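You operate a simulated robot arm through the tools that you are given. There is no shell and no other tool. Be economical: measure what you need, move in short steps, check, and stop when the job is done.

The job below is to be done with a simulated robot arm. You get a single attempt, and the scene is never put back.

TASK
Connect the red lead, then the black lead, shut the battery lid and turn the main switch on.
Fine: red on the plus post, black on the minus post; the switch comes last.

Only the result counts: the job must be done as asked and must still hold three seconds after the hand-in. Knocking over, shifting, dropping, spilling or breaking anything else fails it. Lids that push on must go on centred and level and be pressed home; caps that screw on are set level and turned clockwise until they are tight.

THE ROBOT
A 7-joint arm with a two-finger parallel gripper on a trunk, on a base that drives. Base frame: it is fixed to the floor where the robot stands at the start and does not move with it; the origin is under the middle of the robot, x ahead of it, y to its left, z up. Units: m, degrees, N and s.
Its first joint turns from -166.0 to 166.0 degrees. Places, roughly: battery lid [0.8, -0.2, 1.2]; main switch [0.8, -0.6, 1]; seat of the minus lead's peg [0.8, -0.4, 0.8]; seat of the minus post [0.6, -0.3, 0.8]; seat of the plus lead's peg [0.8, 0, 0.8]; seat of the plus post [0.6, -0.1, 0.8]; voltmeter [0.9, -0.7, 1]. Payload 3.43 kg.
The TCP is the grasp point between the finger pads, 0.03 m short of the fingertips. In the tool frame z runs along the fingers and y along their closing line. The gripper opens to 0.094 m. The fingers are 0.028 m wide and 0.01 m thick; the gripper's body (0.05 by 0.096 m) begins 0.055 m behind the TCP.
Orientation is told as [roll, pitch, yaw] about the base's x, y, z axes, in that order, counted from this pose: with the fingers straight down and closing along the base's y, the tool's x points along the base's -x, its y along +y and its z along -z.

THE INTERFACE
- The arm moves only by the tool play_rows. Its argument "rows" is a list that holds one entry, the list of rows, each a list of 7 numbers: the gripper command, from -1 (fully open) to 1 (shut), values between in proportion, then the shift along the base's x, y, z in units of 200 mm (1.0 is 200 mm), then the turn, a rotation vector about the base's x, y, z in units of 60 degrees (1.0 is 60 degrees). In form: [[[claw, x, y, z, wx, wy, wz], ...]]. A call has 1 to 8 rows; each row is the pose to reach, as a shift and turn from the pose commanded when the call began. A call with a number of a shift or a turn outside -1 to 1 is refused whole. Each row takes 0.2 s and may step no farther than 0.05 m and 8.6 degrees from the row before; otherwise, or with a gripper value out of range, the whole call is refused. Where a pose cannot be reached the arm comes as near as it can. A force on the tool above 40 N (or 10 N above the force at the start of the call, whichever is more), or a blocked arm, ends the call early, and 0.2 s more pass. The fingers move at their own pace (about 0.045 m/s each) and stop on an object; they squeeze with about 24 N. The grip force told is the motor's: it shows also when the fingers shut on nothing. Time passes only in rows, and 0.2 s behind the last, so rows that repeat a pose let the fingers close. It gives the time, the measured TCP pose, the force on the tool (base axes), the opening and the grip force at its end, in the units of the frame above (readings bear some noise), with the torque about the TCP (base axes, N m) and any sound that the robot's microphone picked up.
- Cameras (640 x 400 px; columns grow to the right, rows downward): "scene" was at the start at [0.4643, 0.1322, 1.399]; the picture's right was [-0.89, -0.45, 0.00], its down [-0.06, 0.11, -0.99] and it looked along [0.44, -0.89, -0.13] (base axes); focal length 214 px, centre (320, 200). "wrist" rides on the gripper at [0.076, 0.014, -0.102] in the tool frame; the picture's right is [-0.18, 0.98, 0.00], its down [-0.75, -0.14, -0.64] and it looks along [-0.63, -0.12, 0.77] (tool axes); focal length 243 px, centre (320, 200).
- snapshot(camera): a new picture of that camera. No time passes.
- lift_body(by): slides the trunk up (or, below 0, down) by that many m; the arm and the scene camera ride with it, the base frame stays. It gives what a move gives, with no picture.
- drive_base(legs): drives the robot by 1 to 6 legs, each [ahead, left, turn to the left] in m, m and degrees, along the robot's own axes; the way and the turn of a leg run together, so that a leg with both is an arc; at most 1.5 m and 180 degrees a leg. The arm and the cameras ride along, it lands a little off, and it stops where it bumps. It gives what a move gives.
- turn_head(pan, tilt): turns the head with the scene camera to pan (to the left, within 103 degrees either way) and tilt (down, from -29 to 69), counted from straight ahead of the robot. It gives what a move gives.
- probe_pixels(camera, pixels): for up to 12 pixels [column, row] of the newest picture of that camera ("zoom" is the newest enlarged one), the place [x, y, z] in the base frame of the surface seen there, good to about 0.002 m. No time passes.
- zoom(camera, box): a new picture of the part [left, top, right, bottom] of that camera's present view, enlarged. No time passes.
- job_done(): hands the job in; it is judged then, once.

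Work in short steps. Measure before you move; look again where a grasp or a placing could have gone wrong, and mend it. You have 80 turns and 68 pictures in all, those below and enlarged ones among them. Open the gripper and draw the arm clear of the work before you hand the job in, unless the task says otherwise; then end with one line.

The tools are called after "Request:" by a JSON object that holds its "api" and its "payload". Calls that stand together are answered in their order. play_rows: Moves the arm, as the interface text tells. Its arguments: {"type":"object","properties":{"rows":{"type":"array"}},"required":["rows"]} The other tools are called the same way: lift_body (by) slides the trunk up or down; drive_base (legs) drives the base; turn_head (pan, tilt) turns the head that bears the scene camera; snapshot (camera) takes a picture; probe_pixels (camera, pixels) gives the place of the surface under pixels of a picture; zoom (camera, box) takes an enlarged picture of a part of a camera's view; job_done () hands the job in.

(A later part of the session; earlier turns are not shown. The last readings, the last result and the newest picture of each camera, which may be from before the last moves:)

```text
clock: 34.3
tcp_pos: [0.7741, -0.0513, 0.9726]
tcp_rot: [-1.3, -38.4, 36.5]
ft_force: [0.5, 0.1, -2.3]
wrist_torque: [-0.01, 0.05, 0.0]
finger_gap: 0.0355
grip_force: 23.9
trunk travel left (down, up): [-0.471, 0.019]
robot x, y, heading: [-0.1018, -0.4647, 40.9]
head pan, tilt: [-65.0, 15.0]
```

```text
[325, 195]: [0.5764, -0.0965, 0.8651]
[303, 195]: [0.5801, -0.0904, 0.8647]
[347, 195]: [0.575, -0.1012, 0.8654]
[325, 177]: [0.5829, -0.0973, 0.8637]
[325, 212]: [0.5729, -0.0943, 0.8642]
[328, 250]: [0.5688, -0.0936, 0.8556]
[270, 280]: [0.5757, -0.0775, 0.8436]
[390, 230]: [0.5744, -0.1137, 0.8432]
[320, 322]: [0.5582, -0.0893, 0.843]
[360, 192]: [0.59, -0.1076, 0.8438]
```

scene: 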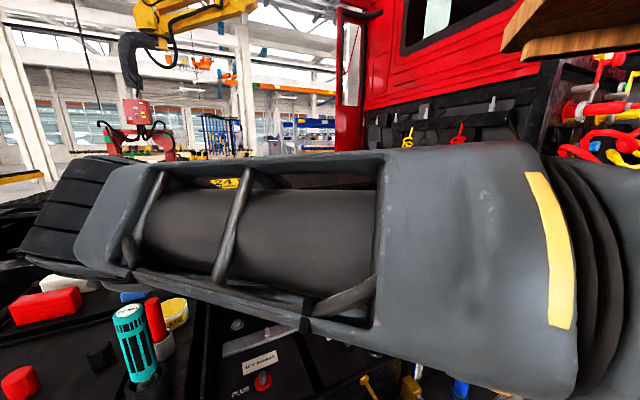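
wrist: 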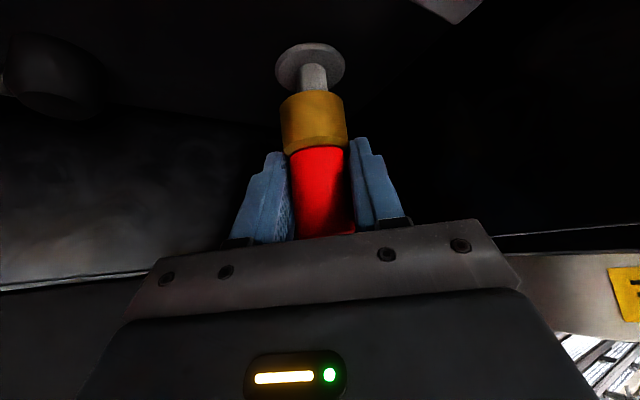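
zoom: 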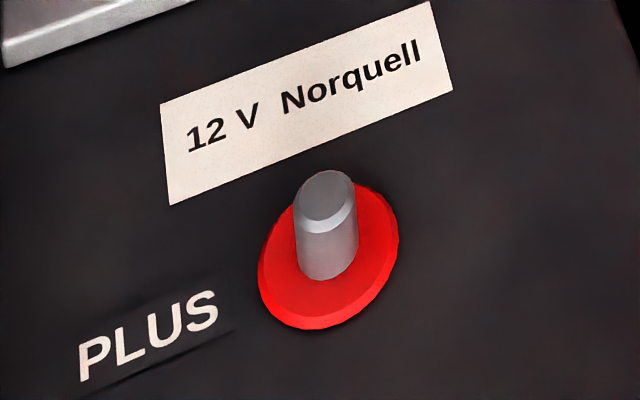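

Peg axis (0.779,-0.048), post axis about (0.5765,-0.096). To keep the arm's configuration (and clear of the head) I carry the clamp to the post by driving the base by (-0.198,-0.046) in world terms.

Request:
{"api": "drive_base", "payload": {"legs": [[-0.18, 0.095, 0]]}}

Request:
{"api": "snapshot", "payload": {"camera": "wrist"}}

```text
clock: 35.9
tcp_pos: [0.5781, -0.0954, 0.9737]
tcp_rot: [-1.3, -38.4, 36.6]
ft_force: [0.2, 0.7, -1.4]
wrist_torque: [0.0, 0.03, 0.0]
finger_gap: 0.0358
grip_force: 24.3
trunk travel left (down, up): [-0.471, 0.019]
robot x, y, heading: [-0.2957, -0.5063, 41.1]
head pan, tilt: [-65.0, 15.0]
```

```text
30 pictures are left
```

wrist: 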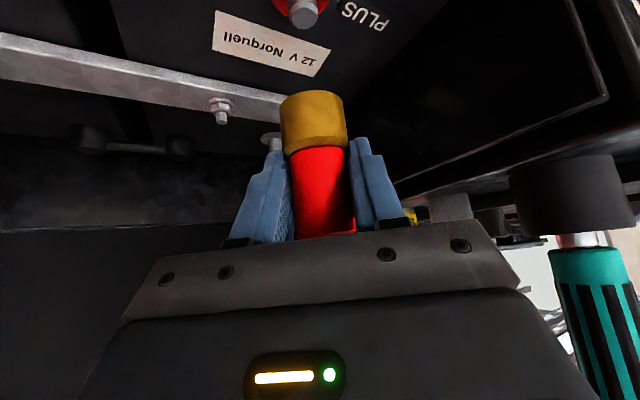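

The clamp now hangs above the plus post (seen at (303,12)). I probe both in this view for fine alignment.

Request:
{"api": "probe_pixels", "payload": {"camera": "wrist", "pixels": [[303, 14], [292, 14], [314, 14], [303, 4], [303, 25], [312, 115], [285, 125], [343, 120]]}}

```text
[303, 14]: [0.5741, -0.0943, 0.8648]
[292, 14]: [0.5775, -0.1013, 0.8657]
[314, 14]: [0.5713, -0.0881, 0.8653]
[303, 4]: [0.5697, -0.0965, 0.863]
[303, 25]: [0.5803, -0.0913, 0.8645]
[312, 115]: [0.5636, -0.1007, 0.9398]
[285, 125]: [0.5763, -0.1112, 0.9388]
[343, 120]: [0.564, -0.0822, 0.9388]
```

Post centre averages (0.5755,-0.095); clamp axis is about (0.5785,-0.0935). I shift (-3,-1.5) mm and lower, stopping just above the post for a look.

Request:
{"api": "play_rows", "payload": {"rows": [[[1, -0.015, -0.0075, 0, 0, 0, 0], [1, -0.015, -0.0075, -0.1, 0, 0, 0], [1, -0.015, -0.0075, -0.2, 0, 0, 0]]]}}

Request:
{"api": "zoom", "payload": {"camera": "scene", "box": [160, 220, 360, 380]}}

Request:
{"api": "snapshot", "payload": {"camera": "wrist"}}

```text
clock: 36.7
tcp_pos: [0.5756, -0.0961, 0.934]
tcp_rot: [-1.4, -38.4, 36.5]
ft_force: [0.1, 0.0, -1.7]
wrist_torque: [0.02, -0.01, 0.01]
finger_gap: 0.0356
grip_force: 24.1
trunk travel left (down, up): [-0.471, 0.019]
robot x, y, heading: [-0.2981, -0.5055, 40.8]
head pan, tilt: [-65.0, 15.0]
```

```text
2.50 times, centred on (260, 300) of scene
```

zoom: 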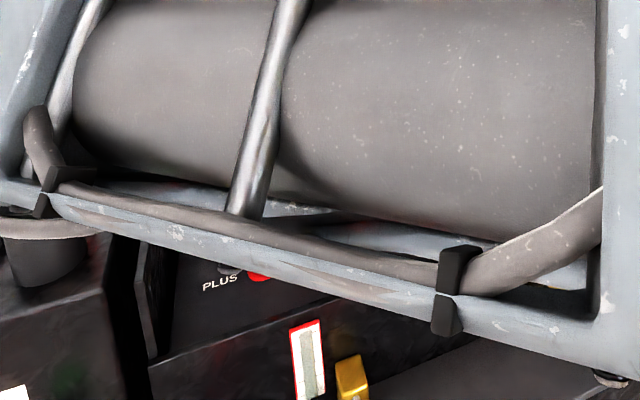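

```text
28 pictures are left
```

wrist: 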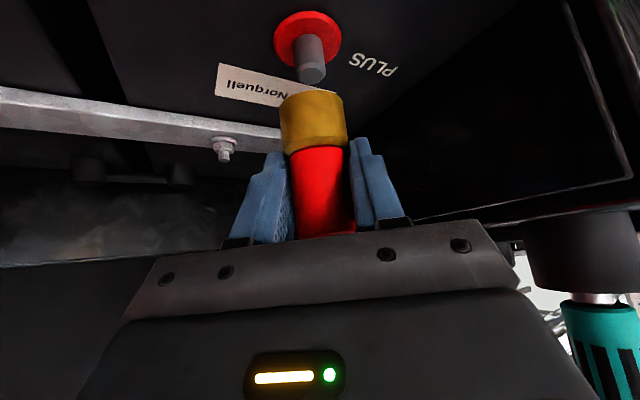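

The post is in line with the clamp (column 312). I descend to 0.912, where the picture can be compared with the earlier peg picture.

Request:
{"api": "play_rows", "payload": {"rows": [[[1, 0, 0, -0.05, 0, 0, 0], [1, 0, 0, -0.1, 0, 0, 0]]]}}

Request:
{"api": "snapshot", "payload": {"camera": "wrist"}}

```text
clock: 37.3
tcp_pos: [0.5766, -0.0968, 0.913]
tcp_rot: [-1.3, -38.5, 36.5]
ft_force: [0.2, -0.4, -1.5]
wrist_torque: [-0.02, -0.03, -0.04]
finger_gap: 0.0356
grip_force: 23.9
trunk travel left (down, up): [-0.471, 0.019]
robot x, y, heading: [-0.2987, -0.5103, 40.7]
head pan, tilt: [-65.0, 15.0]
```

```text
27 pictures are left
```

wrist: 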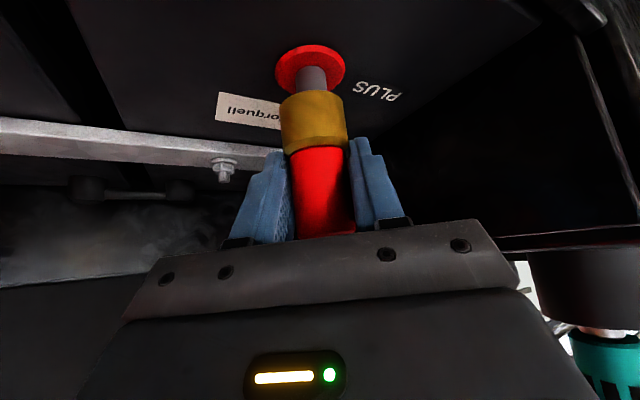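

The picture matches the peg picture (disc centred at (310,66)), so alignment is right. I lower to the seat with a small overtravel.

Request:
{"api": "play_rows", "payload": {"rows": [[[1, 0, 0, -0.05, 0, 0, 0], [1, 0, 0, -0.09, 0, 0, 0], [1, 0, 0, -0.12, 0, 0, 0], [1, 0, 0, -0.13, 0, 0, 0]]]}}

Request:
{"api": "snapshot", "payload": {"camera": "wrist"}}

```text
clock: 38.3
tcp_pos: [0.5766, -0.0955, 0.891]
tcp_rot: [-1.4, -38.6, 36.5]
ft_force: [-3.6, -4.8, 30.6]
wrist_torque: [0.05, -0.24, -0.09]
finger_gap: 0.0363
grip_force: 24.1
trunk travel left (down, up): [-0.471, 0.019]
robot x, y, heading: [-0.2965, -0.5096, 41.1]
head pan, tilt: [-65.0, 15.0]
```

```text
26 pictures are left
```

wrist: 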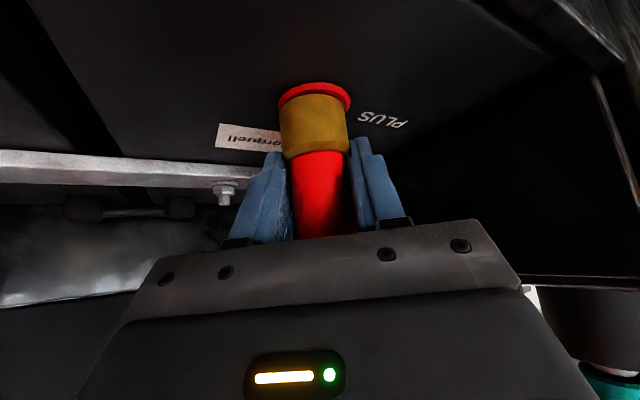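

Seated with 30 N of push. I release, retreat along the tool axis, and check.

Request:
{"api": "play_rows", "payload": {"rows": [[[-1, 0, 0, 0.01, 0, 0, 0], [-1, 0, 0, 0.01, 0, 0, 0], [-1, 0, 0, 0.01, 0, 0, 0], [-1, -0.1, -0.075, 0.16, 0, 0, 0], [-1, -0.2, -0.15, 0.32, 0, 0, 0], [-1, -0.3, -0.225, 0.48, 0, 0, 0], [-1, -0.42, -0.31, 0.67, 0, 0, 0], [-1, -0.52, -0.39, 0.85, 0, 0, 0]]]}}

Request:
{"api": "snapshot", "payload": {"camera": "scene"}}

Request:
{"api": "snapshot", "payload": {"camera": "wrist"}}

```text
clock: 40.1
tcp_pos: [0.4717, -0.1733, 1.0577]
tcp_rot: [-1.3, -38.3, 36.5]
ft_force: [-0.1, 0.1, -0.6]
wrist_torque: [-0.03, -0.02, 0.06]
finger_gap: 0.0941
grip_force: 0.0
trunk travel left (down, up): [-0.471, 0.019]
robot x, y, heading: [-0.298, -0.5079, 40.7]
head pan, tilt: [-65.0, 15.0]
```

```text
25 pictures are left
```

scene: 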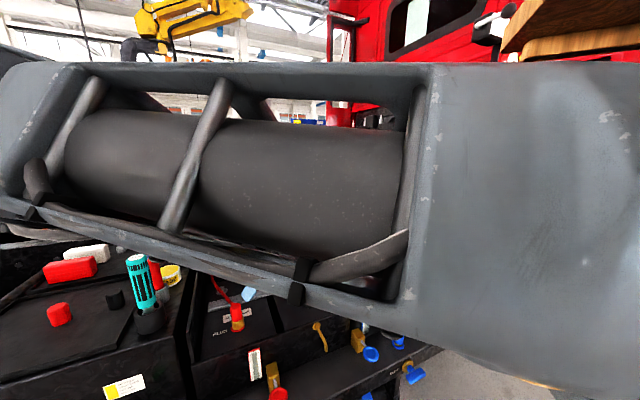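

```text
24 pictures are left
```

wrist: 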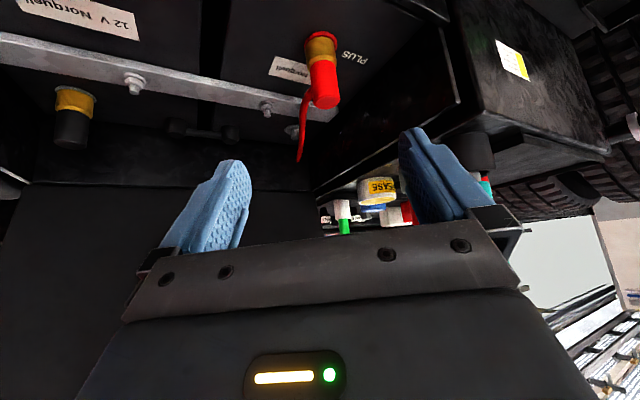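

Red sits on the plus post. For the black lead I raise slightly and drive an arc so the robot ends near (-0.19,-0.36) heading 15°, keeping the same arm shape, coming at the black clamp clear of the switches.

Request:
{"api": "play_rows", "payload": {"rows": [[[-1, 0, 0, 0.2, 0, 0, 0], [-1, 0, 0, 0.3, 0, 0, 0]]]}}

Request:
{"api": "drive_base", "payload": {"legs": [[0.163, 0.081, -25.7]]}}

Request:
{"api": "snapshot", "payload": {"camera": "wrist"}}

Request:
{"api": "snapshot", "payload": {"camera": "scene"}}

```text
clock: 40.7
tcp_pos: [0.4707, -0.1758, 1.1187]
tcp_rot: [-1.2, -38.3, 36.6]
ft_force: [0.1, 0.3, 1.2]
wrist_torque: [0.0, -0.02, -0.02]
finger_gap: 0.0937
grip_force: 0.0
trunk travel left (down, up): [-0.471, 0.019]
robot x, y, heading: [-0.3014, -0.509, 40.8]
head pan, tilt: [-65.0, 15.0]
```

```text
clock: 42.1
tcp_pos: [0.6196, -0.2971, 1.1182]
tcp_rot: [-1.2, -38.2, 25.4]
ft_force: [0.2, -0.1, 0.0]
wrist_torque: [-0.03, 0.03, -0.01]
finger_gap: 0.0941
grip_force: 0.0
trunk travel left (down, up): [-0.471, 0.019]
robot x, y, heading: [-0.2007, -0.4767, 29.9]
head pan, tilt: [-65.0, 15.0]
stopped in leg 1: the robot was blocked; the commanded pose is now the measured one
```

```text
23 pictures are left
```

wrist: 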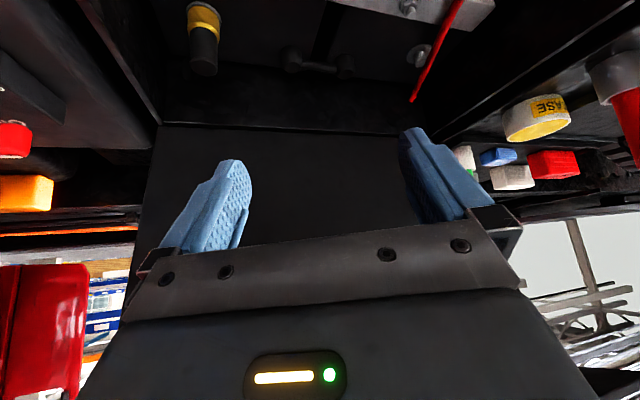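

```text
22 pictures are left
```

scene: 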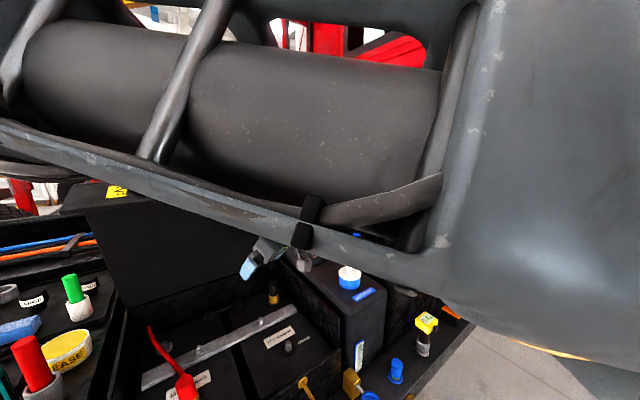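

The base stopped at heading 30° (blocked), with no force on the hand; from here the black clamp is within arm reach. I measure it in the wrist view around (204,38).

Request:
{"api": "zoom", "payload": {"camera": "wrist", "box": [160, 0, 250, 72]}}

Request:
{"api": "probe_pixels", "payload": {"camera": "wrist", "pixels": [[203, 70], [205, 48], [191, 48], [217, 48], [203, 25], [203, 10], [196, 70], [212, 70], [435, 30], [160, 130]]}}

```text
5.56 times, centred on (205, 36) of wrist
```

zoom: 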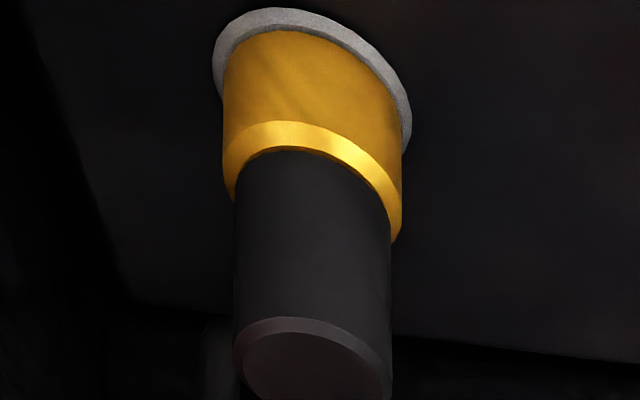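

```text
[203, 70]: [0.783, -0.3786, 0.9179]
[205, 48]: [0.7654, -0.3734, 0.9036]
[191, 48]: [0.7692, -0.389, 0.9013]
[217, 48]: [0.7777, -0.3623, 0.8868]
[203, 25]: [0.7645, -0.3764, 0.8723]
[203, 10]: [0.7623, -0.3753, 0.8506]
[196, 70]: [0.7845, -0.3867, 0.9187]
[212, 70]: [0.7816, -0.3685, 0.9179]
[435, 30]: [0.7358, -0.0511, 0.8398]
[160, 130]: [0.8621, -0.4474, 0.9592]
```

The black grip's axis is about (0.779,-0.3755). The right wall is near (y≈-0.445), so I narrow the opening to ~0.07 and move to a pre-grasp pose above.

Request:
{"api": "play_rows", "payload": {"rows": [[[-0.5, 0.1, -0.14, -0.05, 0, 0, 0], [-0.5, 0.2, -0.28, -0.15, 0, 0, 0], [-0.5, 0.3, -0.4, -0.3, 0, 0, 0], [-0.5, 0.4, -0.45, -0.48, 0, 0, 0], [-0.5, 0.5, -0.47, -0.66, 0, 0, 0], [-0.5, 0.6, -0.48, -0.82, 0, 0, 0]]]}}

Request:
{"api": "snapshot", "payload": {"camera": "wrist"}}

Request:
{"api": "snapshot", "payload": {"camera": "scene"}}

```text
clock: 43.5
tcp_pos: [0.738, -0.3968, 0.9565]
tcp_rot: [-1.7, -38.7, 25.5]
ft_force: [-21.1, 0.3, 35.7]
wrist_torque: [-1.73, -0.17, -0.98]
finger_gap: 0.0665
grip_force: 0.1
trunk travel left (down, up): [-0.471, 0.019]
robot x, y, heading: [-0.1997, -0.4766, 30.0]
head pan, tilt: [-65.0, 15.0]
```

```text
20 pictures are left
```

wrist: 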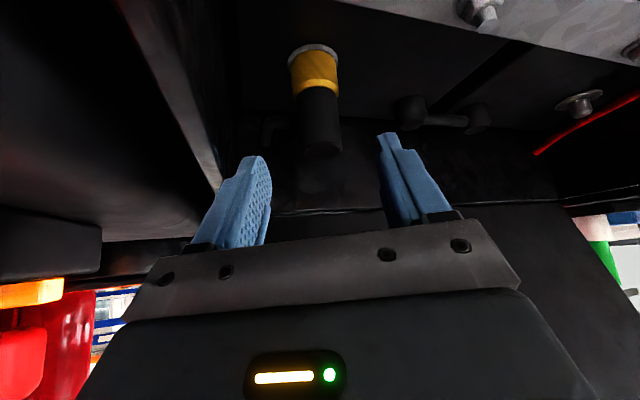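

```text
19 pictures are left
```

scene: 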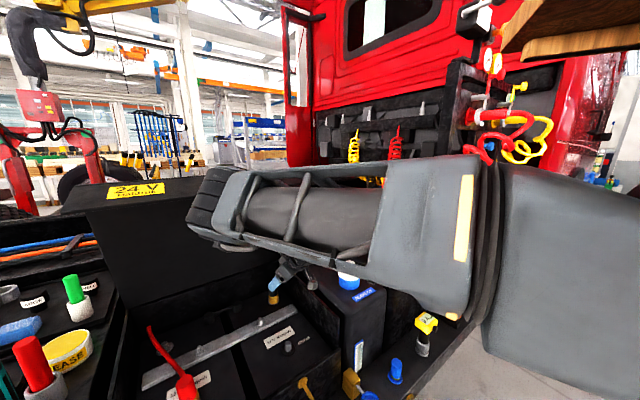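

The right finger touched the right wall's rim (force at the -y side). I lift off, move back to the middle, and turn the tool's yaw to about 0 so the approach is parallel to the wall.

Request:
{"api": "play_rows", "payload": {"rows": [[[-0.5, -0.05, 0.03, 0.15, 0, 0, 0], [-0.5, -0.12, 0.08, 0.3, 0, 0, -0.1], [-0.5, -0.17, 0.11, 0.4, 0, 0, -0.22], [-0.5, -0.2, 0.11, 0.4, 0, 0, -0.34], [-0.5, -0.2, 0.11, 0.4, 0, 0, -0.42]]]}}

Request:
{"api": "snapshot", "payload": {"camera": "wrist"}}

```text
clock: 44.7
tcp_pos: [0.6997, -0.3726, 1.0339]
tcp_rot: [-1.3, -38.2, 0.1]
ft_force: [-0.4, -1.0, -0.6]
wrist_torque: [0.0, 0.01, 0.02]
finger_gap: 0.0704
grip_force: 0.0
trunk travel left (down, up): [-0.471, 0.019]
robot x, y, heading: [-0.1998, -0.4785, 29.6]
head pan, tilt: [-65.0, 15.0]
```

```text
18 pictures are left
```

wrist: 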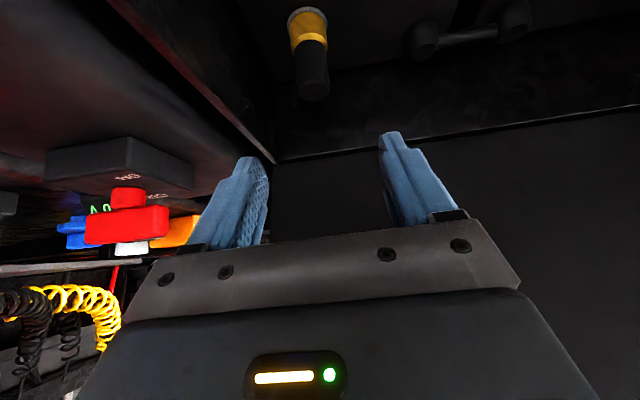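

Yaw is now 0 and the fingers are parallel to the wall. I verify the clamp's axis in this view before going down.

Request:
{"api": "probe_pixels", "payload": {"camera": "wrist", "pixels": [[312, 90], [313, 65], [299, 67], [326, 63], [308, 40], [305, 90], [320, 90]]}}

Request:
{"api": "play_rows", "payload": {"rows": [[[-0.5, 0.05, -0.01, -0.13, 0, 0, 0], [-0.5, 0.12, -0.015, -0.27, 0, 0, 0], [-0.5, 0.2, -0.015, -0.4, 0, 0, 0]]]}}

Request:
{"api": "snapshot", "payload": {"camera": "wrist"}}

```text
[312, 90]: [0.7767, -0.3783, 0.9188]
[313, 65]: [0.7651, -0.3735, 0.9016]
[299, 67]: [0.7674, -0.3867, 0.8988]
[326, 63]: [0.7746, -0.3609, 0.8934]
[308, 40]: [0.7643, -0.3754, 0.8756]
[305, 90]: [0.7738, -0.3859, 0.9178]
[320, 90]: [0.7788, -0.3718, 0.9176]
```

```text
clock: 45.5
tcp_pos: [0.7394, -0.3757, 0.9521]
tcp_rot: [-1.1, -38.4, 0.2]
ft_force: [0.4, 0.4, 0.5]
wrist_torque: [-0.02, 0.0, 0.02]
finger_gap: 0.0706
grip_force: 0.2
trunk travel left (down, up): [-0.471, 0.019]
robot x, y, heading: [-0.1984, -0.4781, 29.9]
head pan, tilt: [-65.0, 15.0]
```

```text
17 pictures are left
```

wrist: 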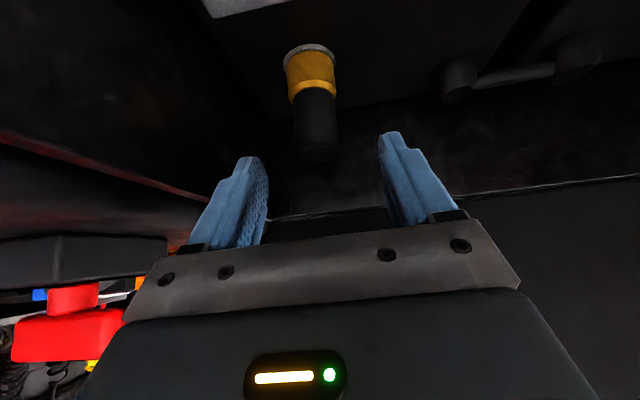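

No contact, clamp centred. I finish the approach and close, then test lift 2 cm.

Request:
{"api": "play_rows", "payload": {"rows": [[[-0.5, 0.1, 0.005, -0.15, 0, 0, 0], [-0.5, 0.198, 0.005, -0.293, 0, 0, 0], [-0.5, 0.198, 0.005, -0.293, 0, 0, 0], [1, 0.198, 0.005, -0.293, 0, 0, 0], [1, 0.198, 0.005, -0.293, 0, 0, 0], [1, 0.198, 0.005, -0.293, 0, 0, 0], [1, 0.198, 0.005, -0.293, 0, 0, 0]]]}}

Request:
{"api": "play_rows", "payload": {"rows": [[[1, 0, 0, 0.05, 0, 0, 0], [1, 0, 0, 0.1, 0, 0, 0]]]}}

Request:
{"api": "snapshot", "payload": {"camera": "wrist"}}

```text
clock: 47.1
tcp_pos: [0.7792, -0.3763, 0.8925]
tcp_rot: [-1.4, -38.3, 0.3]
ft_force: [0.3, -17.0, 3.5]
wrist_torque: [-0.47, 0.01, -0.05]
finger_gap: 0.036
grip_force: 23.8
trunk travel left (down, up): [-0.471, 0.019]
robot x, y, heading: [-0.1979, -0.4775, 29.8]
head pan, tilt: [-65.0, 15.0]
```

```text
clock: 47.7
tcp_pos: [0.7806, -0.3695, 0.9138]
tcp_rot: [-0.9, -38.5, 0.3]
ft_force: [-1.0, -1.7, -0.6]
wrist_torque: [0.02, 0.0, 0.0]
finger_gap: 0.0364
grip_force: 24.0
trunk travel left (down, up): [-0.471, 0.019]
robot x, y, heading: [-0.2014, -0.4766, 30.0]
head pan, tilt: [-65.0, 15.0]
```

```text
16 pictures are left
```

wrist: 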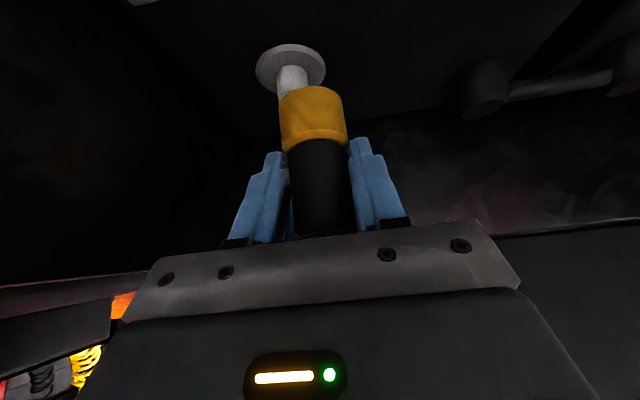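

The black clamp is free and its lateral strain relaxed. I lift 6 cm and carry it by driving the base (-0.205,+0.040) in world terms toward the minus post.

Request:
{"api": "play_rows", "payload": {"rows": [[[1, 0, 0, 0.1, 0, 0, 0], [1, 0, 0, 0.2, 0, 0, 0], [1, 0, 0, 0.3, 0, 0, 0]]]}}

Request:
{"api": "drive_base", "payload": {"legs": [[-0.158, 0.137, 0]]}}

Request:
{"api": "snapshot", "payload": {"camera": "wrist"}}

```text
clock: 48.5
tcp_pos: [0.778, -0.3751, 0.9739]
tcp_rot: [-1.2, -38.3, 0.2]
ft_force: [0.2, 0.1, -1.3]
wrist_torque: [-0.02, -0.01, -0.01]
finger_gap: 0.0361
grip_force: 24.5
trunk travel left (down, up): [-0.471, 0.019]
robot x, y, heading: [-0.1997, -0.4754, 29.6]
head pan, tilt: [-65.0, 15.0]
```

```text
clock: 49.9
tcp_pos: [0.6733, -0.3212, 0.9727]
tcp_rot: [-1.2, -38.2, 5.1]
ft_force: [-0.1, 0.3, -1.5]
wrist_torque: [0.03, -0.04, -0.02]
finger_gap: 0.0361
grip_force: 24.5
trunk travel left (down, up): [-0.471, 0.019]
robot x, y, heading: [-0.2899, -0.5077, 34.6]
head pan, tilt: [-65.0, 15.0]
stopped in leg 1: the robot was blocked; the commanded pose is now the measured one
```

```text
15 pictures are left
```

wrist: 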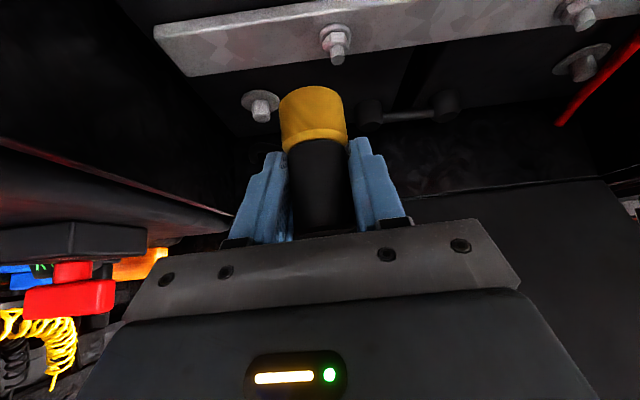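

The base was blocked midway (no harm to the load). The rest, (-0.098,-0.009), I do with the arm.

Request:
{"api": "play_rows", "payload": {"rows": [[[1, -0.16, -0.015, 0, 0, 0, 0], [1, -0.33, -0.03, 0, 0, 0, 0], [1, -0.49, -0.045, 0, 0, 0, 0], [1, -0.49, -0.045, -0.1, 0, 0, 0], [1, -0.49, -0.045, -0.19, 0, 0, 0]]]}}

Request:
{"api": "snapshot", "payload": {"camera": "wrist"}}

```text
clock: 51.1
tcp_pos: [0.5757, -0.3285, 0.9344]
tcp_rot: [-1.2, -38.2, 5.1]
ft_force: [0.5, -0.3, -1.7]
wrist_torque: [0.03, 0.01, -0.02]
finger_gap: 0.0362
grip_force: 23.7
trunk travel left (down, up): [-0.471, 0.019]
robot x, y, heading: [-0.2893, -0.5041, 34.8]
head pan, tilt: [-65.0, 15.0]
```

```text
14 pictures are left
```

wrist: 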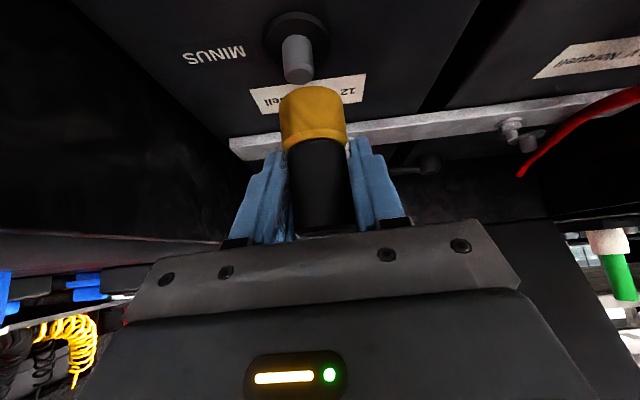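

The post appears at column 299 versus 312 in the good red case, so the hand must go about 5 mm toward -y. I confirm by probing.

Request:
{"api": "probe_pixels", "payload": {"camera": "wrist", "pixels": [[299, 72], [286, 72], [311, 72], [299, 83], [299, 62], [315, 120], [283, 125], [345, 122], [270, 40], [325, 35]]}}

```text
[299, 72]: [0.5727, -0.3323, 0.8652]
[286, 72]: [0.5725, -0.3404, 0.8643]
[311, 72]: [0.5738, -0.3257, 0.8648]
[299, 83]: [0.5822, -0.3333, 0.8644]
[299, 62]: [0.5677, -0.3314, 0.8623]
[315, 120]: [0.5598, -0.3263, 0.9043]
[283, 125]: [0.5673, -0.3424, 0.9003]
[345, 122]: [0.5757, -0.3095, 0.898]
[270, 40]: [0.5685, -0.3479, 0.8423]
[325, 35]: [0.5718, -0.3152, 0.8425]
```

Post centre y≈-0.332, clamp y≈-0.326: I shift 6 mm toward -y and lower 2 cm, then compare again.

Request:
{"api": "play_rows", "payload": {"rows": [[[1, 0, -0.03, 0, 0, 0, 0], [1, 0, -0.03, -0.05, 0, 0, 0], [1, 0, -0.03, -0.1, 0, 0, 0]]]}}

Request:
{"api": "snapshot", "payload": {"camera": "wrist"}}

```text
clock: 51.9
tcp_pos: [0.5758, -0.3349, 0.9159]
tcp_rot: [-1.2, -38.2, 5.0]
ft_force: [0.2, 0.2, -1.6]
wrist_torque: [0.0, -0.01, 0.0]
finger_gap: 0.0362
grip_force: 23.5
trunk travel left (down, up): [-0.471, 0.019]
robot x, y, heading: [-0.2918, -0.5048, 34.7]
head pan, tilt: [-65.0, 15.0]
```

```text
13 pictures are left
```

wrist: 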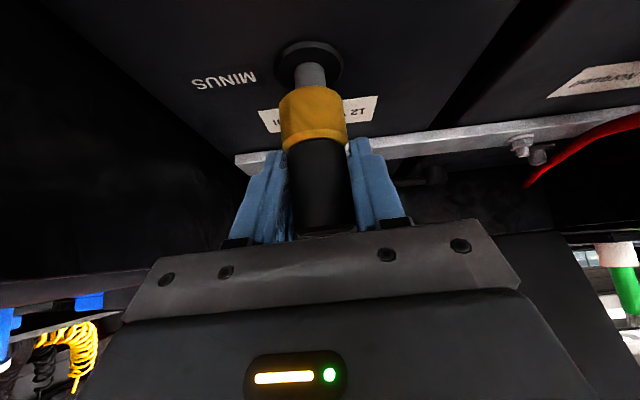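

The picture now matches the red case (disc at (309,63)). I press it home.

Request:
{"api": "play_rows", "payload": {"rows": [[[1, 0, 0, -0.05, 0, 0, 0], [1, 0, 0, -0.1, 0, 0, 0], [1, 0, 0, -0.135, 0, 0, 0], [1, 0, 0, -0.145, 0, 0, 0]]]}}

```text
clock: 52.9
tcp_pos: [0.5772, -0.336, 0.8899]
tcp_rot: [-1.2, -38.6, 5.0]
ft_force: [-1.1, 1.3, 39.6]
wrist_torque: [0.5, -0.17, -0.02]
finger_gap: 0.0362
grip_force: 24.4
trunk travel left (down, up): [-0.471, 0.019]
robot x, y, heading: [-0.2963, -0.5042, 34.4]
head pan, tilt: [-65.0, 15.0]
```

Seated at z 0.890 with 40 N. I release and retreat along the tool axis, then look.

Request:
{"api": "play_rows", "payload": {"rows": [[[-0.5, 0, 0, 0.015, 0, 0, 0], [-0.5, 0, 0, 0.015, 0, 0, 0], [-0.5, 0, 0, 0.015, 0, 0, 0], [-0.5, -0.12, -0.01, 0.16, 0, 0, 0], [-0.5, -0.24, -0.02, 0.32, 0, 0, 0], [-0.5, -0.38, -0.03, 0.48, 0, 0, 0], [-0.5, -0.5, -0.04, 0.68, 0, 0, 0], [-0.5, -0.6, -0.05, 0.88, 0, 0, 0]]]}}

Request:
{"api": "turn_head", "payload": {"pan": -55, "tilt": 15}}

Request:
{"api": "snapshot", "payload": {"camera": "wrist"}}

```text
clock: 54.7
tcp_pos: [0.4569, -0.3443, 1.0593]
tcp_rot: [-1.1, -38.2, 5.0]
ft_force: [0.1, 0.3, -0.7]
wrist_torque: [-0.02, 0.01, 0.0]
finger_gap: 0.0708
grip_force: 0.1
trunk travel left (down, up): [-0.471, 0.019]
robot x, y, heading: [-0.292, -0.5017, 34.7]
head pan, tilt: [-65.0, 15.0]
```

```text
clock: 55.4
tcp_pos: [0.4559, -0.3451, 1.0597]
tcp_rot: [-1.2, -38.2, 4.9]
ft_force: [0.3, 0.3, 0.1]
wrist_torque: [0.04, -0.02, -0.01]
finger_gap: 0.0705
grip_force: 0.2
trunk travel left (down, up): [-0.471, 0.019]
robot x, y, heading: [-0.2941, -0.5037, 34.5]
head pan, tilt: [-55.0, 15.0]
```

```text
12 pictures are left
```

wrist: 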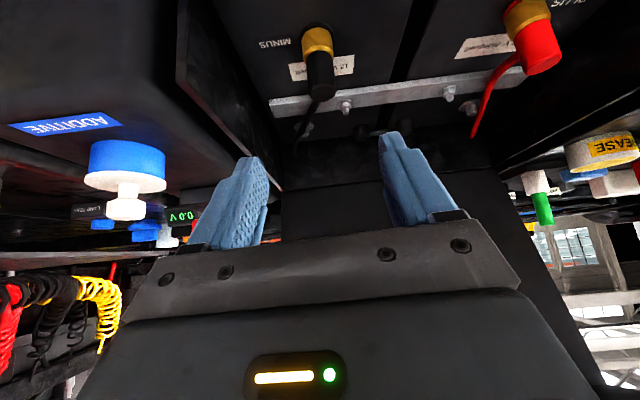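

Both leads are on (black at (318,70), red at (535,40)). Next the lid: I close the fingers and raise the arm well above the lid's height before driving nearer.

Request:
{"api": "play_rows", "payload": {"rows": [[[0.5, 0, 0, 0.2, 0, 0, 0], [1, 0, 0, 0.4, 0, 0, 0], [1, 0, 0, 0.6, 0, 0, 0], [1, 0, 0, 0.8, 0, 0, 0], [1, 0, 0, 1.0, 0, 0, 0]]]}}

Request:
{"api": "play_rows", "payload": {"rows": [[[1, 0, 0, 0.2, 0, 0, 0], [1, 0, 0, 0.4, 0, 0, 0], [1, 0, 0, 0.6, 0, 0, 0], [1, 0, 0, 0.8, 0, 0, 0], [1, 0, 0, 0.9, 0, 0, 0]]]}}

Request:
{"api": "drive_base", "payload": {"legs": [[0, 0, 6.5], [0.175, -0.095, 0]]}}

Request:
{"api": "snapshot", "payload": {"camera": "scene"}}

```text
clock: 56.6
tcp_pos: [0.4533, -0.3461, 1.2597]
tcp_rot: [-1.3, -38.2, 5.1]
ft_force: [-0.7, 0.0, -0.3]
wrist_torque: [-0.01, 0.03, 0.01]
finger_gap: 0.0002
grip_force: 23.8
trunk travel left (down, up): [-0.471, 0.019]
robot x, y, heading: [-0.29, -0.5045, 34.9]
head pan, tilt: [-55.0, 15.0]
```

```text
clock: 57.8
tcp_pos: [0.4573, -0.3625, 1.426]
tcp_rot: [-3.5, -36.5, 4.3]
ft_force: [0.1, -0.3, -0.3]
wrist_torque: [0.0, 0.0, -0.01]
finger_gap: 0.0001
grip_force: 24.0
trunk travel left (down, up): [-0.471, 0.019]
robot x, y, heading: [-0.2912, -0.5065, 34.8]
head pan, tilt: [-55.0, 15.0]
```

```text
clock: 59.9
tcp_pos: [0.6312, -0.236, 1.432]
tcp_rot: [-3.7, -37.0, 10.8]
ft_force: [0.0, -0.5, -0.1]
wrist_torque: [0.0, 0.01, 0.02]
finger_gap: 0.0
grip_force: 24.4
trunk travel left (down, up): [-0.471, 0.019]
robot x, y, heading: [-0.0998, -0.4611, 40.8]
head pan, tilt: [-55.0, 15.0]
```

```text
11 pictures are left
```

scene: 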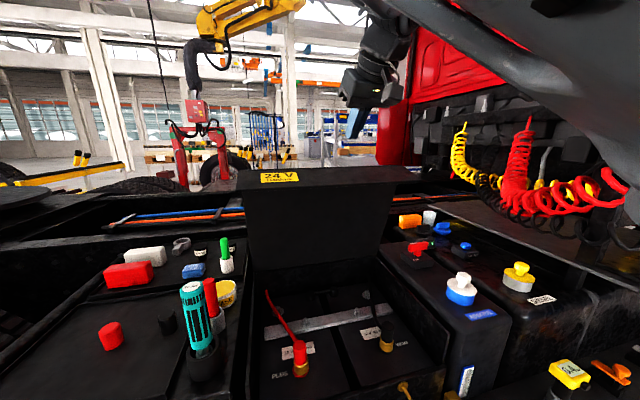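

The view is ideal. I probe the lid's lip and edges, and the main switch (red, at (418,250)).

Request:
{"api": "probe_pixels", "payload": {"camera": "scene", "pixels": [[330, 170], [330, 184], [240, 172], [405, 167], [320, 200], [320, 250], [242, 187], [417, 246], [418, 256], [410, 262], [441, 229], [465, 246]]}}

Request:
{"api": "zoom", "payload": {"camera": "scene", "box": [370, 200, 520, 320]}}

```text
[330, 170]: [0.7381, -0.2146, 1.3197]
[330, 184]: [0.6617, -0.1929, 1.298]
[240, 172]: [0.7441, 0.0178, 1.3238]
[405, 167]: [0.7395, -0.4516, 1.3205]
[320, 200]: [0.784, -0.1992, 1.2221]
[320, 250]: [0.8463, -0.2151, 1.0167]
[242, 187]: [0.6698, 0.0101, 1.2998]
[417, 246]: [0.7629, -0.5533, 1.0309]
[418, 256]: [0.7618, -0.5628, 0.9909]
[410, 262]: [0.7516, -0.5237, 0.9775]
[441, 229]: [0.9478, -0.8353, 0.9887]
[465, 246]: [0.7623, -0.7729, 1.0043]
```

```text
3.33 times, centred on (445, 260) of scene
```

zoom: 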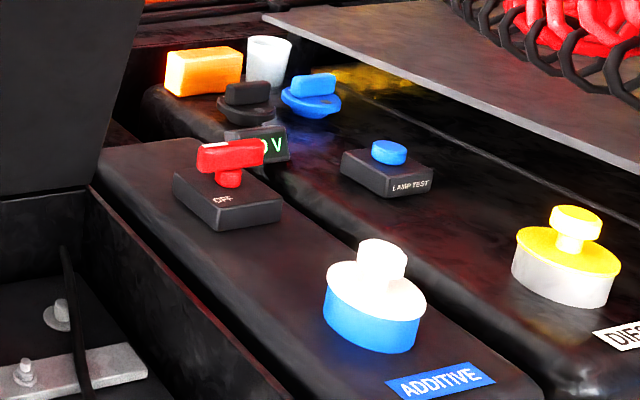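

Lid back edge is at (0.755, z 1.323). I reach over it and put the closed fingertips behind the plate (TCP about (0.822,-0.205,1.304)), checking the readings.

Request:
{"api": "play_rows", "payload": {"rows": [[[1, 0.2, 0.03, 0, 0, 0, 0], [1, 0.42, 0.06, -0.05, 0, 0, 0], [1, 0.64, 0.09, -0.1, 0, 0, 0], [1, 0.86, 0.12, -0.16, 0, 0, 0], [1, 0.95, 0.15, -0.3, 0, 0, 0], [1, 0.955, 0.155, -0.48, 0, 0, 0], [1, 0.955, 0.155, -0.64, 0, 0, 0]]]}}

Request:
{"api": "snapshot", "payload": {"camera": "scene"}}

```text
clock: 61.5
tcp_pos: [0.8224, -0.2064, 1.3092]
tcp_rot: [-3.7, -37.7, 10.8]
ft_force: [-3.7, 1.6, 36.9]
wrist_torque: [0.39, 0.49, 0.07]
finger_gap: 0.0
grip_force: 24.4
trunk travel left (down, up): [-0.471, 0.019]
robot x, y, heading: [-0.1014, -0.4623, 40.9]
head pan, tilt: [-55.0, 15.0]
```

```text
9 pictures are left
```

scene: 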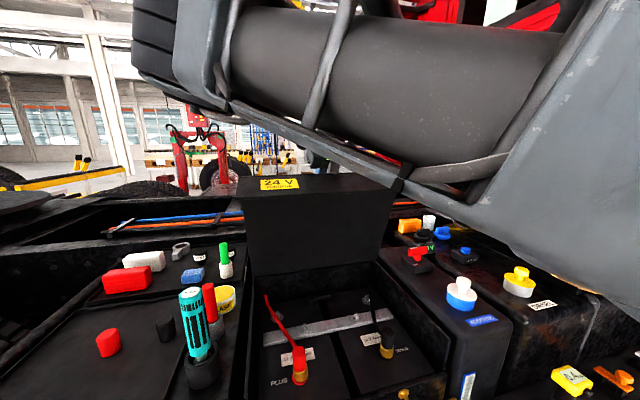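

There's 37 N upward, contact about 13 mm to -x of the TCP, so the fingers' underside rests on the lid's back edge. I look with the wrist camera before pulling.

Request:
{"api": "snapshot", "payload": {"camera": "wrist"}}

```text
8 pictures are left
```

wrist: 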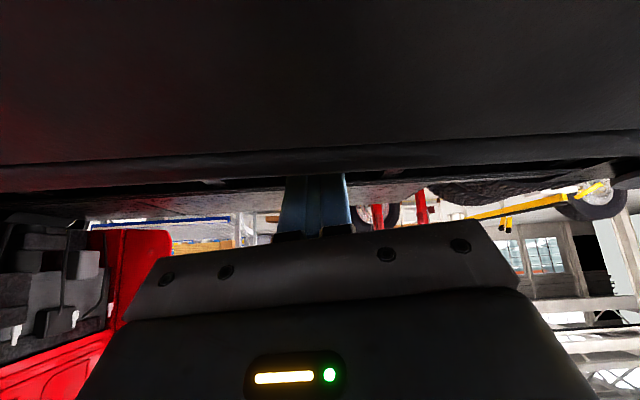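

The fingertips are hooked behind the lid's edge (row ~175). I pull the lid forward along its arc about the hinge.

Request:
{"api": "play_rows", "payload": {"rows": [[[1, -0.12, 0, 0.02, 0, 0, 0], [1, -0.27, 0, -0.02, 0, 0, 0], [1, -0.42, 0, -0.073, 0, 0, 0], [1, -0.565, 0, -0.14, 0, 0, 0], [1, -0.705, 0, -0.215, 0, 0, 0], [1, -0.835, 0, -0.305, 0, 0, 0], [1, -0.96, 0, -0.408, 0, 0, 0]]]}}

Request:
{"api": "snapshot", "payload": {"camera": "scene"}}

```text
clock: 63.1
tcp_pos: [0.6287, -0.2044, 1.2224]
tcp_rot: [-3.7, -37.1, 10.9]
ft_force: [0.1, -0.1, 0.8]
wrist_torque: [0.04, 0.04, -0.02]
finger_gap: 0.0001
grip_force: 24.2
trunk travel left (down, up): [-0.471, 0.019]
robot x, y, heading: [-0.0967, -0.4585, 40.7]
head pan, tilt: [-55.0, 15.0]
```

```text
7 pictures are left
```

scene: 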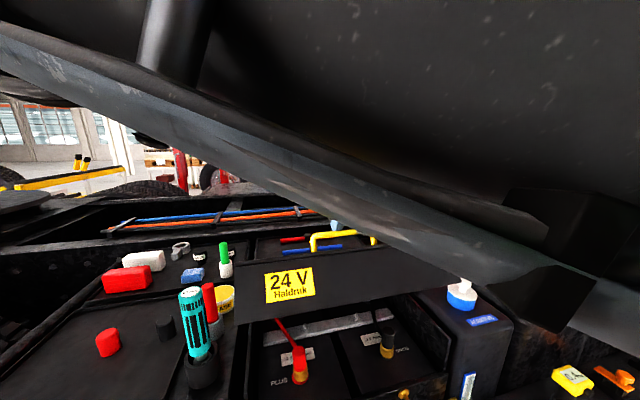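

The lid has come forward and the contact force is nil. I probe where it stands now.

Request:
{"api": "probe_pixels", "payload": {"camera": "scene", "pixels": [[250, 275], [250, 315], [290, 270], [330, 265], [330, 310], [400, 270], [275, 245], [420, 285]]}}

```text
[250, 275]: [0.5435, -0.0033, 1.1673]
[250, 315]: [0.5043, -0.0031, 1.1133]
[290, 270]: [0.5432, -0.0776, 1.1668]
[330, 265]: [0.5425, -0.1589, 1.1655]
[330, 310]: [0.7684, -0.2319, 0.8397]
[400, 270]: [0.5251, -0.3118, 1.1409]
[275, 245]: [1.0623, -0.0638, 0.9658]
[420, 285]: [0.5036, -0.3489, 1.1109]
```

The lid now stands about 37° above horizontal, held by friction. I turn the tool nearer vertical just above it so that the fingertips can push it down.

Request:
{"api": "play_rows", "payload": {"rows": [[[1, 0, 0, 0.1, -0.025, 0.12, 0], [1, -0.05, 0, 0.15, -0.05, 0.24, 0], [1, -0.1, 0, 0.15, -0.07, 0.34, 0], [1, -0.15, 0, 0.15, -0.08, 0.42, 0]]]}}

```text
clock: 64.1
tcp_pos: [0.6, -0.2043, 1.2527]
tcp_rot: [-3.7, -11.3, 10.8]
ft_force: [0.7, -0.1, -0.3]
wrist_torque: [-0.04, 0.01, -0.01]
finger_gap: 0.0
grip_force: 24.4
trunk travel left (down, up): [-0.471, 0.019]
robot x, y, heading: [-0.0962, -0.4605, 40.8]
head pan, tilt: [-55.0, 15.0]
```

Tool is near vertical. I push down, drifting slightly toward the lid's front.

Request:
{"api": "play_rows", "payload": {"rows": [[[1, -0.02, 0, -0.14, 0, 0, 0], [1, -0.04, 0, -0.28, 0, 0, 0], [1, -0.06, 0, -0.42, 0, 0, 0], [1, -0.08, 0, -0.56, 0, 0, 0], [1, -0.1, 0, -0.7, 0, 0, 0], [1, -0.12, 0, -0.84, 0, 0, 0], [1, -0.14, 0, -0.96, 0, 0, 0]]]}}

```text
clock: 64.9
tcp_pos: [0.5845, -0.2059, 1.1786]
tcp_rot: [-3.5, -11.1, 10.6]
ft_force: [-18.0, 1.2, 12.7]
wrist_torque: [0.03, 0.1, -0.18]
finger_gap: 0.0
grip_force: 24.1
trunk travel left (down, up): [-0.471, 0.019]
robot x, y, heading: [-0.0987, -0.4607, 40.8]
head pan, tilt: [-55.0, 15.0]
stopped in row 3: the force on the tool passed its limit at 57 N (the readings are from after the stop); the commanded pose is now the measured one
```

The stop force direction (-x, +z) is the normal of the front lip, so I check where the lid is now.

Request:
{"api": "snapshot", "payload": {"camera": "scene"}}

Request:
{"api": "probe_pixels", "payload": {"camera": "scene", "pixels": [[250, 275], [250, 300], [250, 325], [250, 350], [290, 280], [290, 300], [290, 320], [290, 340], [240, 260], [330, 300], [330, 320]]}}

```text
6 pictures are left
```

scene: 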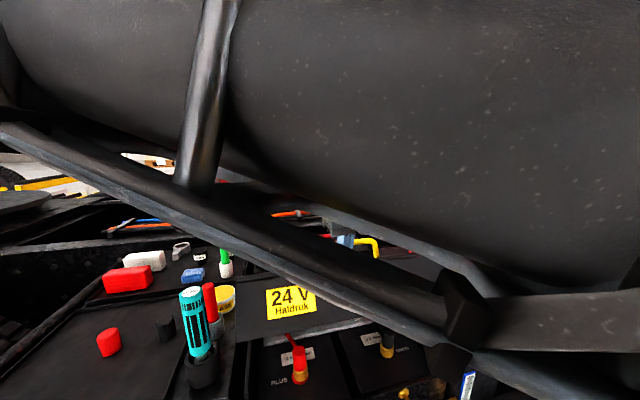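

```text
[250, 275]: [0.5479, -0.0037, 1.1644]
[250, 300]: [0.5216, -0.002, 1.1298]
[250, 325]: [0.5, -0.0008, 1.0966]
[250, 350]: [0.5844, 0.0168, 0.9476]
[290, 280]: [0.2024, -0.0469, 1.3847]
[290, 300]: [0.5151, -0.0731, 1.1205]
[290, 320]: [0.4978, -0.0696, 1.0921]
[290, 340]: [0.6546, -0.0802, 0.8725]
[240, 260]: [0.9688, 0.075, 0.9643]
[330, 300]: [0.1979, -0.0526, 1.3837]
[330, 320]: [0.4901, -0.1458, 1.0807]
```

I probe the yellow bracket by the fingertips (365,245) and the fingertip itself (345,241), as it may be a handle on the lid.

Request:
{"api": "probe_pixels", "payload": {"camera": "scene", "pixels": [[365, 241], [375, 252], [325, 237], [344, 240], [350, 241], [290, 213], [400, 255], [425, 265]]}}

```text
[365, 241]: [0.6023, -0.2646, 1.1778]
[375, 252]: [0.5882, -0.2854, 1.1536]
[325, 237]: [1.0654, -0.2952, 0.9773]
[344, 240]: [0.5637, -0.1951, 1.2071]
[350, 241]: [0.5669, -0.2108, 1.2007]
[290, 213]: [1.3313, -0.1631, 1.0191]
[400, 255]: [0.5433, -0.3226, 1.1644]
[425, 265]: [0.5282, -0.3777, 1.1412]
```

The yellow handle is on the lid (at (0.60,-0.265,1.178)) and my fingertip was jammed against it. I lift and move aside to y≈-0.34, beyond its end, to press on the plain plate.

Request:
{"api": "play_rows", "payload": {"rows": [[[1, -0.02, 0, 0.15, 0, 0, 0], [1, -0.02, 0, 0.35, 0, 0, 0], [1, 0.03, -0.22, 0.35, 0, 0, 0], [1, 0.06, -0.44, 0.35, 0, 0, 0], [1, 0.06, -0.66, 0.35, 0, 0, 0], [1, 0.06, -0.67, 0.2, 0, 0, 0], [1, 0.06, -0.67, 0.1, 0, 0, 0]]]}}

```text
clock: 66.5
tcp_pos: [0.5976, -0.3407, 1.1955]
tcp_rot: [-3.6, -11.2, 10.5]
ft_force: [0.3, -1.4, -0.4]
wrist_torque: [0.01, -0.04, -0.02]
finger_gap: 0.0
grip_force: 24.2
trunk travel left (down, up): [-0.471, 0.019]
robot x, y, heading: [-0.099, -0.4597, 40.8]
head pan, tilt: [-55.0, 15.0]
```

I press down along the lid's closing arc.

Request:
{"api": "play_rows", "payload": {"rows": [[[1, 0, 0, -0.1, 0, 0, 0], [1, -0.06, 0, -0.2, 0, 0, 0], [1, -0.117, 0, -0.31, 0, 0, 0], [1, -0.165, 0, -0.425, 0, 0, 0], [1, -0.21, 0, -0.525, 0, 0, 0], [1, -0.25, 0, -0.65, 0, 0, 0], [1, -0.275, 0, -0.775, 0, 0, 0], [1, -0.3, 0, -0.9, 0, 0, 0]]]}}

```text
clock: 68.3
tcp_pos: [0.5386, -0.3407, 1.0162]
tcp_rot: [-3.5, -11.2, 10.6]
ft_force: [0.4, 0.3, 0.5]
wrist_torque: [-0.01, 0.0, -0.03]
finger_gap: 0.0
grip_force: 24.1
trunk travel left (down, up): [-0.471, 0.019]
robot x, y, heading: [-0.0961, -0.4566, 40.6]
head pan, tilt: [-55.0, 15.0]
```

It moved freely. I continue down until it resists.

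Request:
{"api": "play_rows", "payload": {"rows": [[[1, 0, 0, -0.06, 0, 0, 0], [1, 0, 0, -0.12, 0, 0, 0], [1, 0, 0, -0.17, 0, 0, 0], [1, 0, 0, -0.21, 0, 0, 0], [1, 0, 0, -0.25, 0, 0, 0]]]}}

Request:
{"api": "snapshot", "payload": {"camera": "scene"}}

```text
clock: 69.1
tcp_pos: [0.5391, -0.3383, 0.9929]
tcp_rot: [-3.6, -11.6, 10.7]
ft_force: [-8.4, 5.4, 25.5]
wrist_torque: [0.26, 0.46, -0.03]
finger_gap: 0.0
grip_force: 24.0
trunk travel left (down, up): [-0.471, 0.019]
robot x, y, heading: [-0.0968, -0.4573, 40.7]
head pan, tilt: [-55.0, 15.0]
stopped in row 3: the force on the tool passed its limit at 57 N (the readings are from after the stop); the commanded pose is now the measured one
```

```text
5 pictures are left
```

scene: 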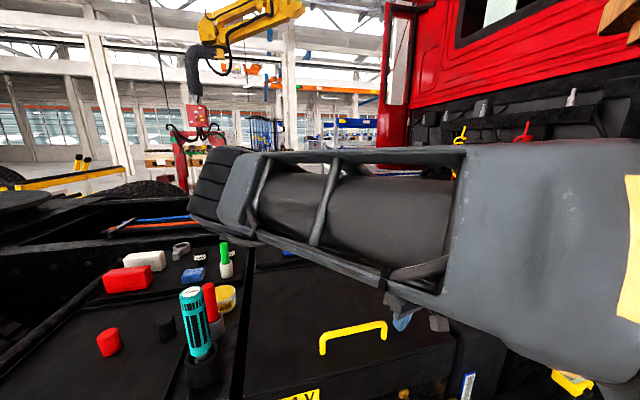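

The lid is down. I check that it lies level, and look at the switch's place.

Request:
{"api": "probe_pixels", "payload": {"camera": "scene", "pixels": [[265, 290], [260, 350], [265, 385], [300, 280], [330, 375], [420, 355], [440, 370], [380, 300], [250, 240], [232, 340]]}}

Request:
{"api": "play_rows", "payload": {"rows": [[[1, 0, 0, 0.2, 0, 0, 0], [1, 0, 0, 0.4, 0, 0, 0], [1, 0, -0.1, 0.6, 0, 0, 0], [1, 0.1, -0.25, 0.75, 0, 0, 0], [1, 0.25, -0.4, 0.85, 0, 0, 0], [1, 0.4, -0.55, 0.85, 0, 0, 0]]]}}

Request:
{"api": "snapshot", "payload": {"camera": "wrist"}}

```text
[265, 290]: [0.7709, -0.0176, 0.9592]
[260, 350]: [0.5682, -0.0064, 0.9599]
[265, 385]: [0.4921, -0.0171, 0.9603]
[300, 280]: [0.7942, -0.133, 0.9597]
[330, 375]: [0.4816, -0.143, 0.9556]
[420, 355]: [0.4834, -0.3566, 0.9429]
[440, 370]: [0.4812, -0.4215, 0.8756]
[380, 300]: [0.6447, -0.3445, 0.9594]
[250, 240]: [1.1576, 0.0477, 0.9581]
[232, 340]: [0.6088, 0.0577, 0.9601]
```

```text
clock: 70.5
tcp_pos: [0.6206, -0.4484, 1.1614]
tcp_rot: [-3.6, -11.5, 10.7]
ft_force: [-0.9, 0.6, 0.3]
wrist_torque: [-0.02, -0.03, 0.02]
finger_gap: 0.0001
grip_force: 23.8
trunk travel left (down, up): [-0.471, 0.019]
robot x, y, heading: [-0.0954, -0.4597, 40.9]
head pan, tilt: [-55.0, 15.0]
```

```text
4 pictures are left
```

wrist: 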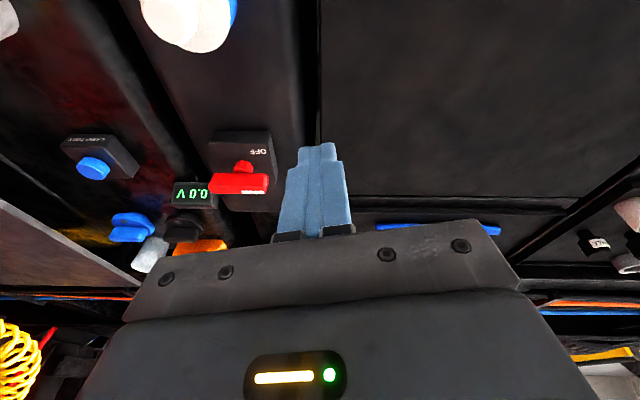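

Lid is level at z 0.9595, flush with the surround. Now I zoom on the switch at (240,165).

Request:
{"api": "zoom", "payload": {"camera": "wrist", "box": [195, 115, 295, 215]}}

Request:
{"api": "probe_pixels", "payload": {"camera": "wrist", "pixels": [[215, 182], [240, 180], [265, 180], [240, 165], [250, 150], [215, 135], [268, 135], [240, 192], [222, 210], [270, 208], [195, 192]]}}

```text
4.00 times, centred on (245, 165) of wrist
```

zoom: 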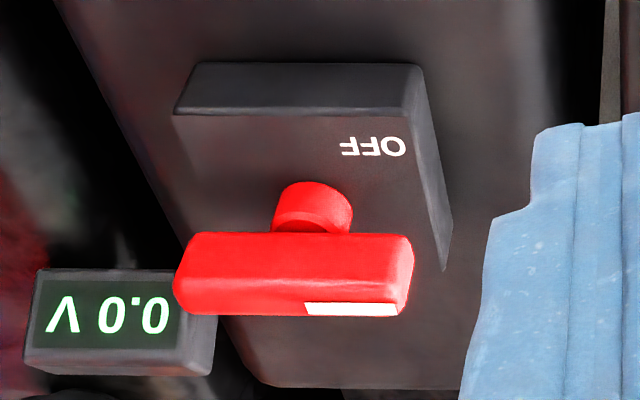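

```text
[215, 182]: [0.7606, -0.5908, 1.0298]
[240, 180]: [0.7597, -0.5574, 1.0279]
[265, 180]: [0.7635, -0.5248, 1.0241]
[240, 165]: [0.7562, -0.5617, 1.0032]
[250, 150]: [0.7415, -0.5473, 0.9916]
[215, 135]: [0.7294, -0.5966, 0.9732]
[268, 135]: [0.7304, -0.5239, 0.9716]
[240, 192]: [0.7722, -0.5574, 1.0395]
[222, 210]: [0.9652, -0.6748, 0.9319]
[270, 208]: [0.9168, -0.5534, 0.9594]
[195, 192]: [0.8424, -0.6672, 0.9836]
```

The bar handle (centre about (0.770,-0.559), z 1.015–1.04) lies along y with its white pointer to +y at OFF. I will grip it across x (tool yaw ≈90°) and twist clockwise; first I make the tool vertical above it and start the yaw.

Request:
{"api": "play_rows", "payload": {"rows": [[[-0.3, 0.15, -0.1, 0.0, 0.015, 0.1, 0], [-0.3, 0.3, -0.2, 0.0, 0.03, 0.19, 0], [-0.3, 0.45, -0.35, 0.0, 0.03, 0.19, 0], [-0.3, 0.6, -0.48, 0, 0.03, 0.19, 0], [-0.3, 0.75, -0.553, 0, 0.03, 0.19, 0]]]}}

Request:
{"api": "play_rows", "payload": {"rows": [[[-0.3, 0, 0, 0, 0, 0, 0.125], [-0.3, 0, 0, 0, 0, 0, 0.25], [-0.3, 0, 0, 0, 0, 0, 0.375], [-0.3, 0, 0, 0, 0, 0, 0.5], [-0.3, 0, 0, 0, 0, 0, 0.625], [-0.3, 0, 0, 0, 0, 0, 0.75], [-0.3, 0, 0, 0, 0, 0, 0.875], [-0.3, 0, 0, 0, 0, 0, 1.0]]]}}

```text
clock: 71.7
tcp_pos: [0.7706, -0.5611, 1.1617]
tcp_rot: [0.3, -0.5, 10.3]
ft_force: [-0.2, 0.5, 0.7]
wrist_torque: [-0.01, -0.01, -0.03]
finger_gap: 0.0609
grip_force: 0.0
trunk travel left (down, up): [-0.471, 0.019]
robot x, y, heading: [-0.1016, -0.4576, 40.6]
head pan, tilt: [-55.0, 15.0]
```

```text
clock: 73.5
tcp_pos: [0.7701, -0.5603, 1.1599]
tcp_rot: [0.4, -0.5, 70.4]
ft_force: [0.3, -1.2, -0.5]
wrist_torque: [0.0, -0.02, 0.0]
finger_gap: 0.0612
grip_force: 0.1
trunk travel left (down, up): [-0.471, 0.019]
robot x, y, heading: [-0.0961, -0.4611, 41.1]
head pan, tilt: [-55.0, 15.0]
```

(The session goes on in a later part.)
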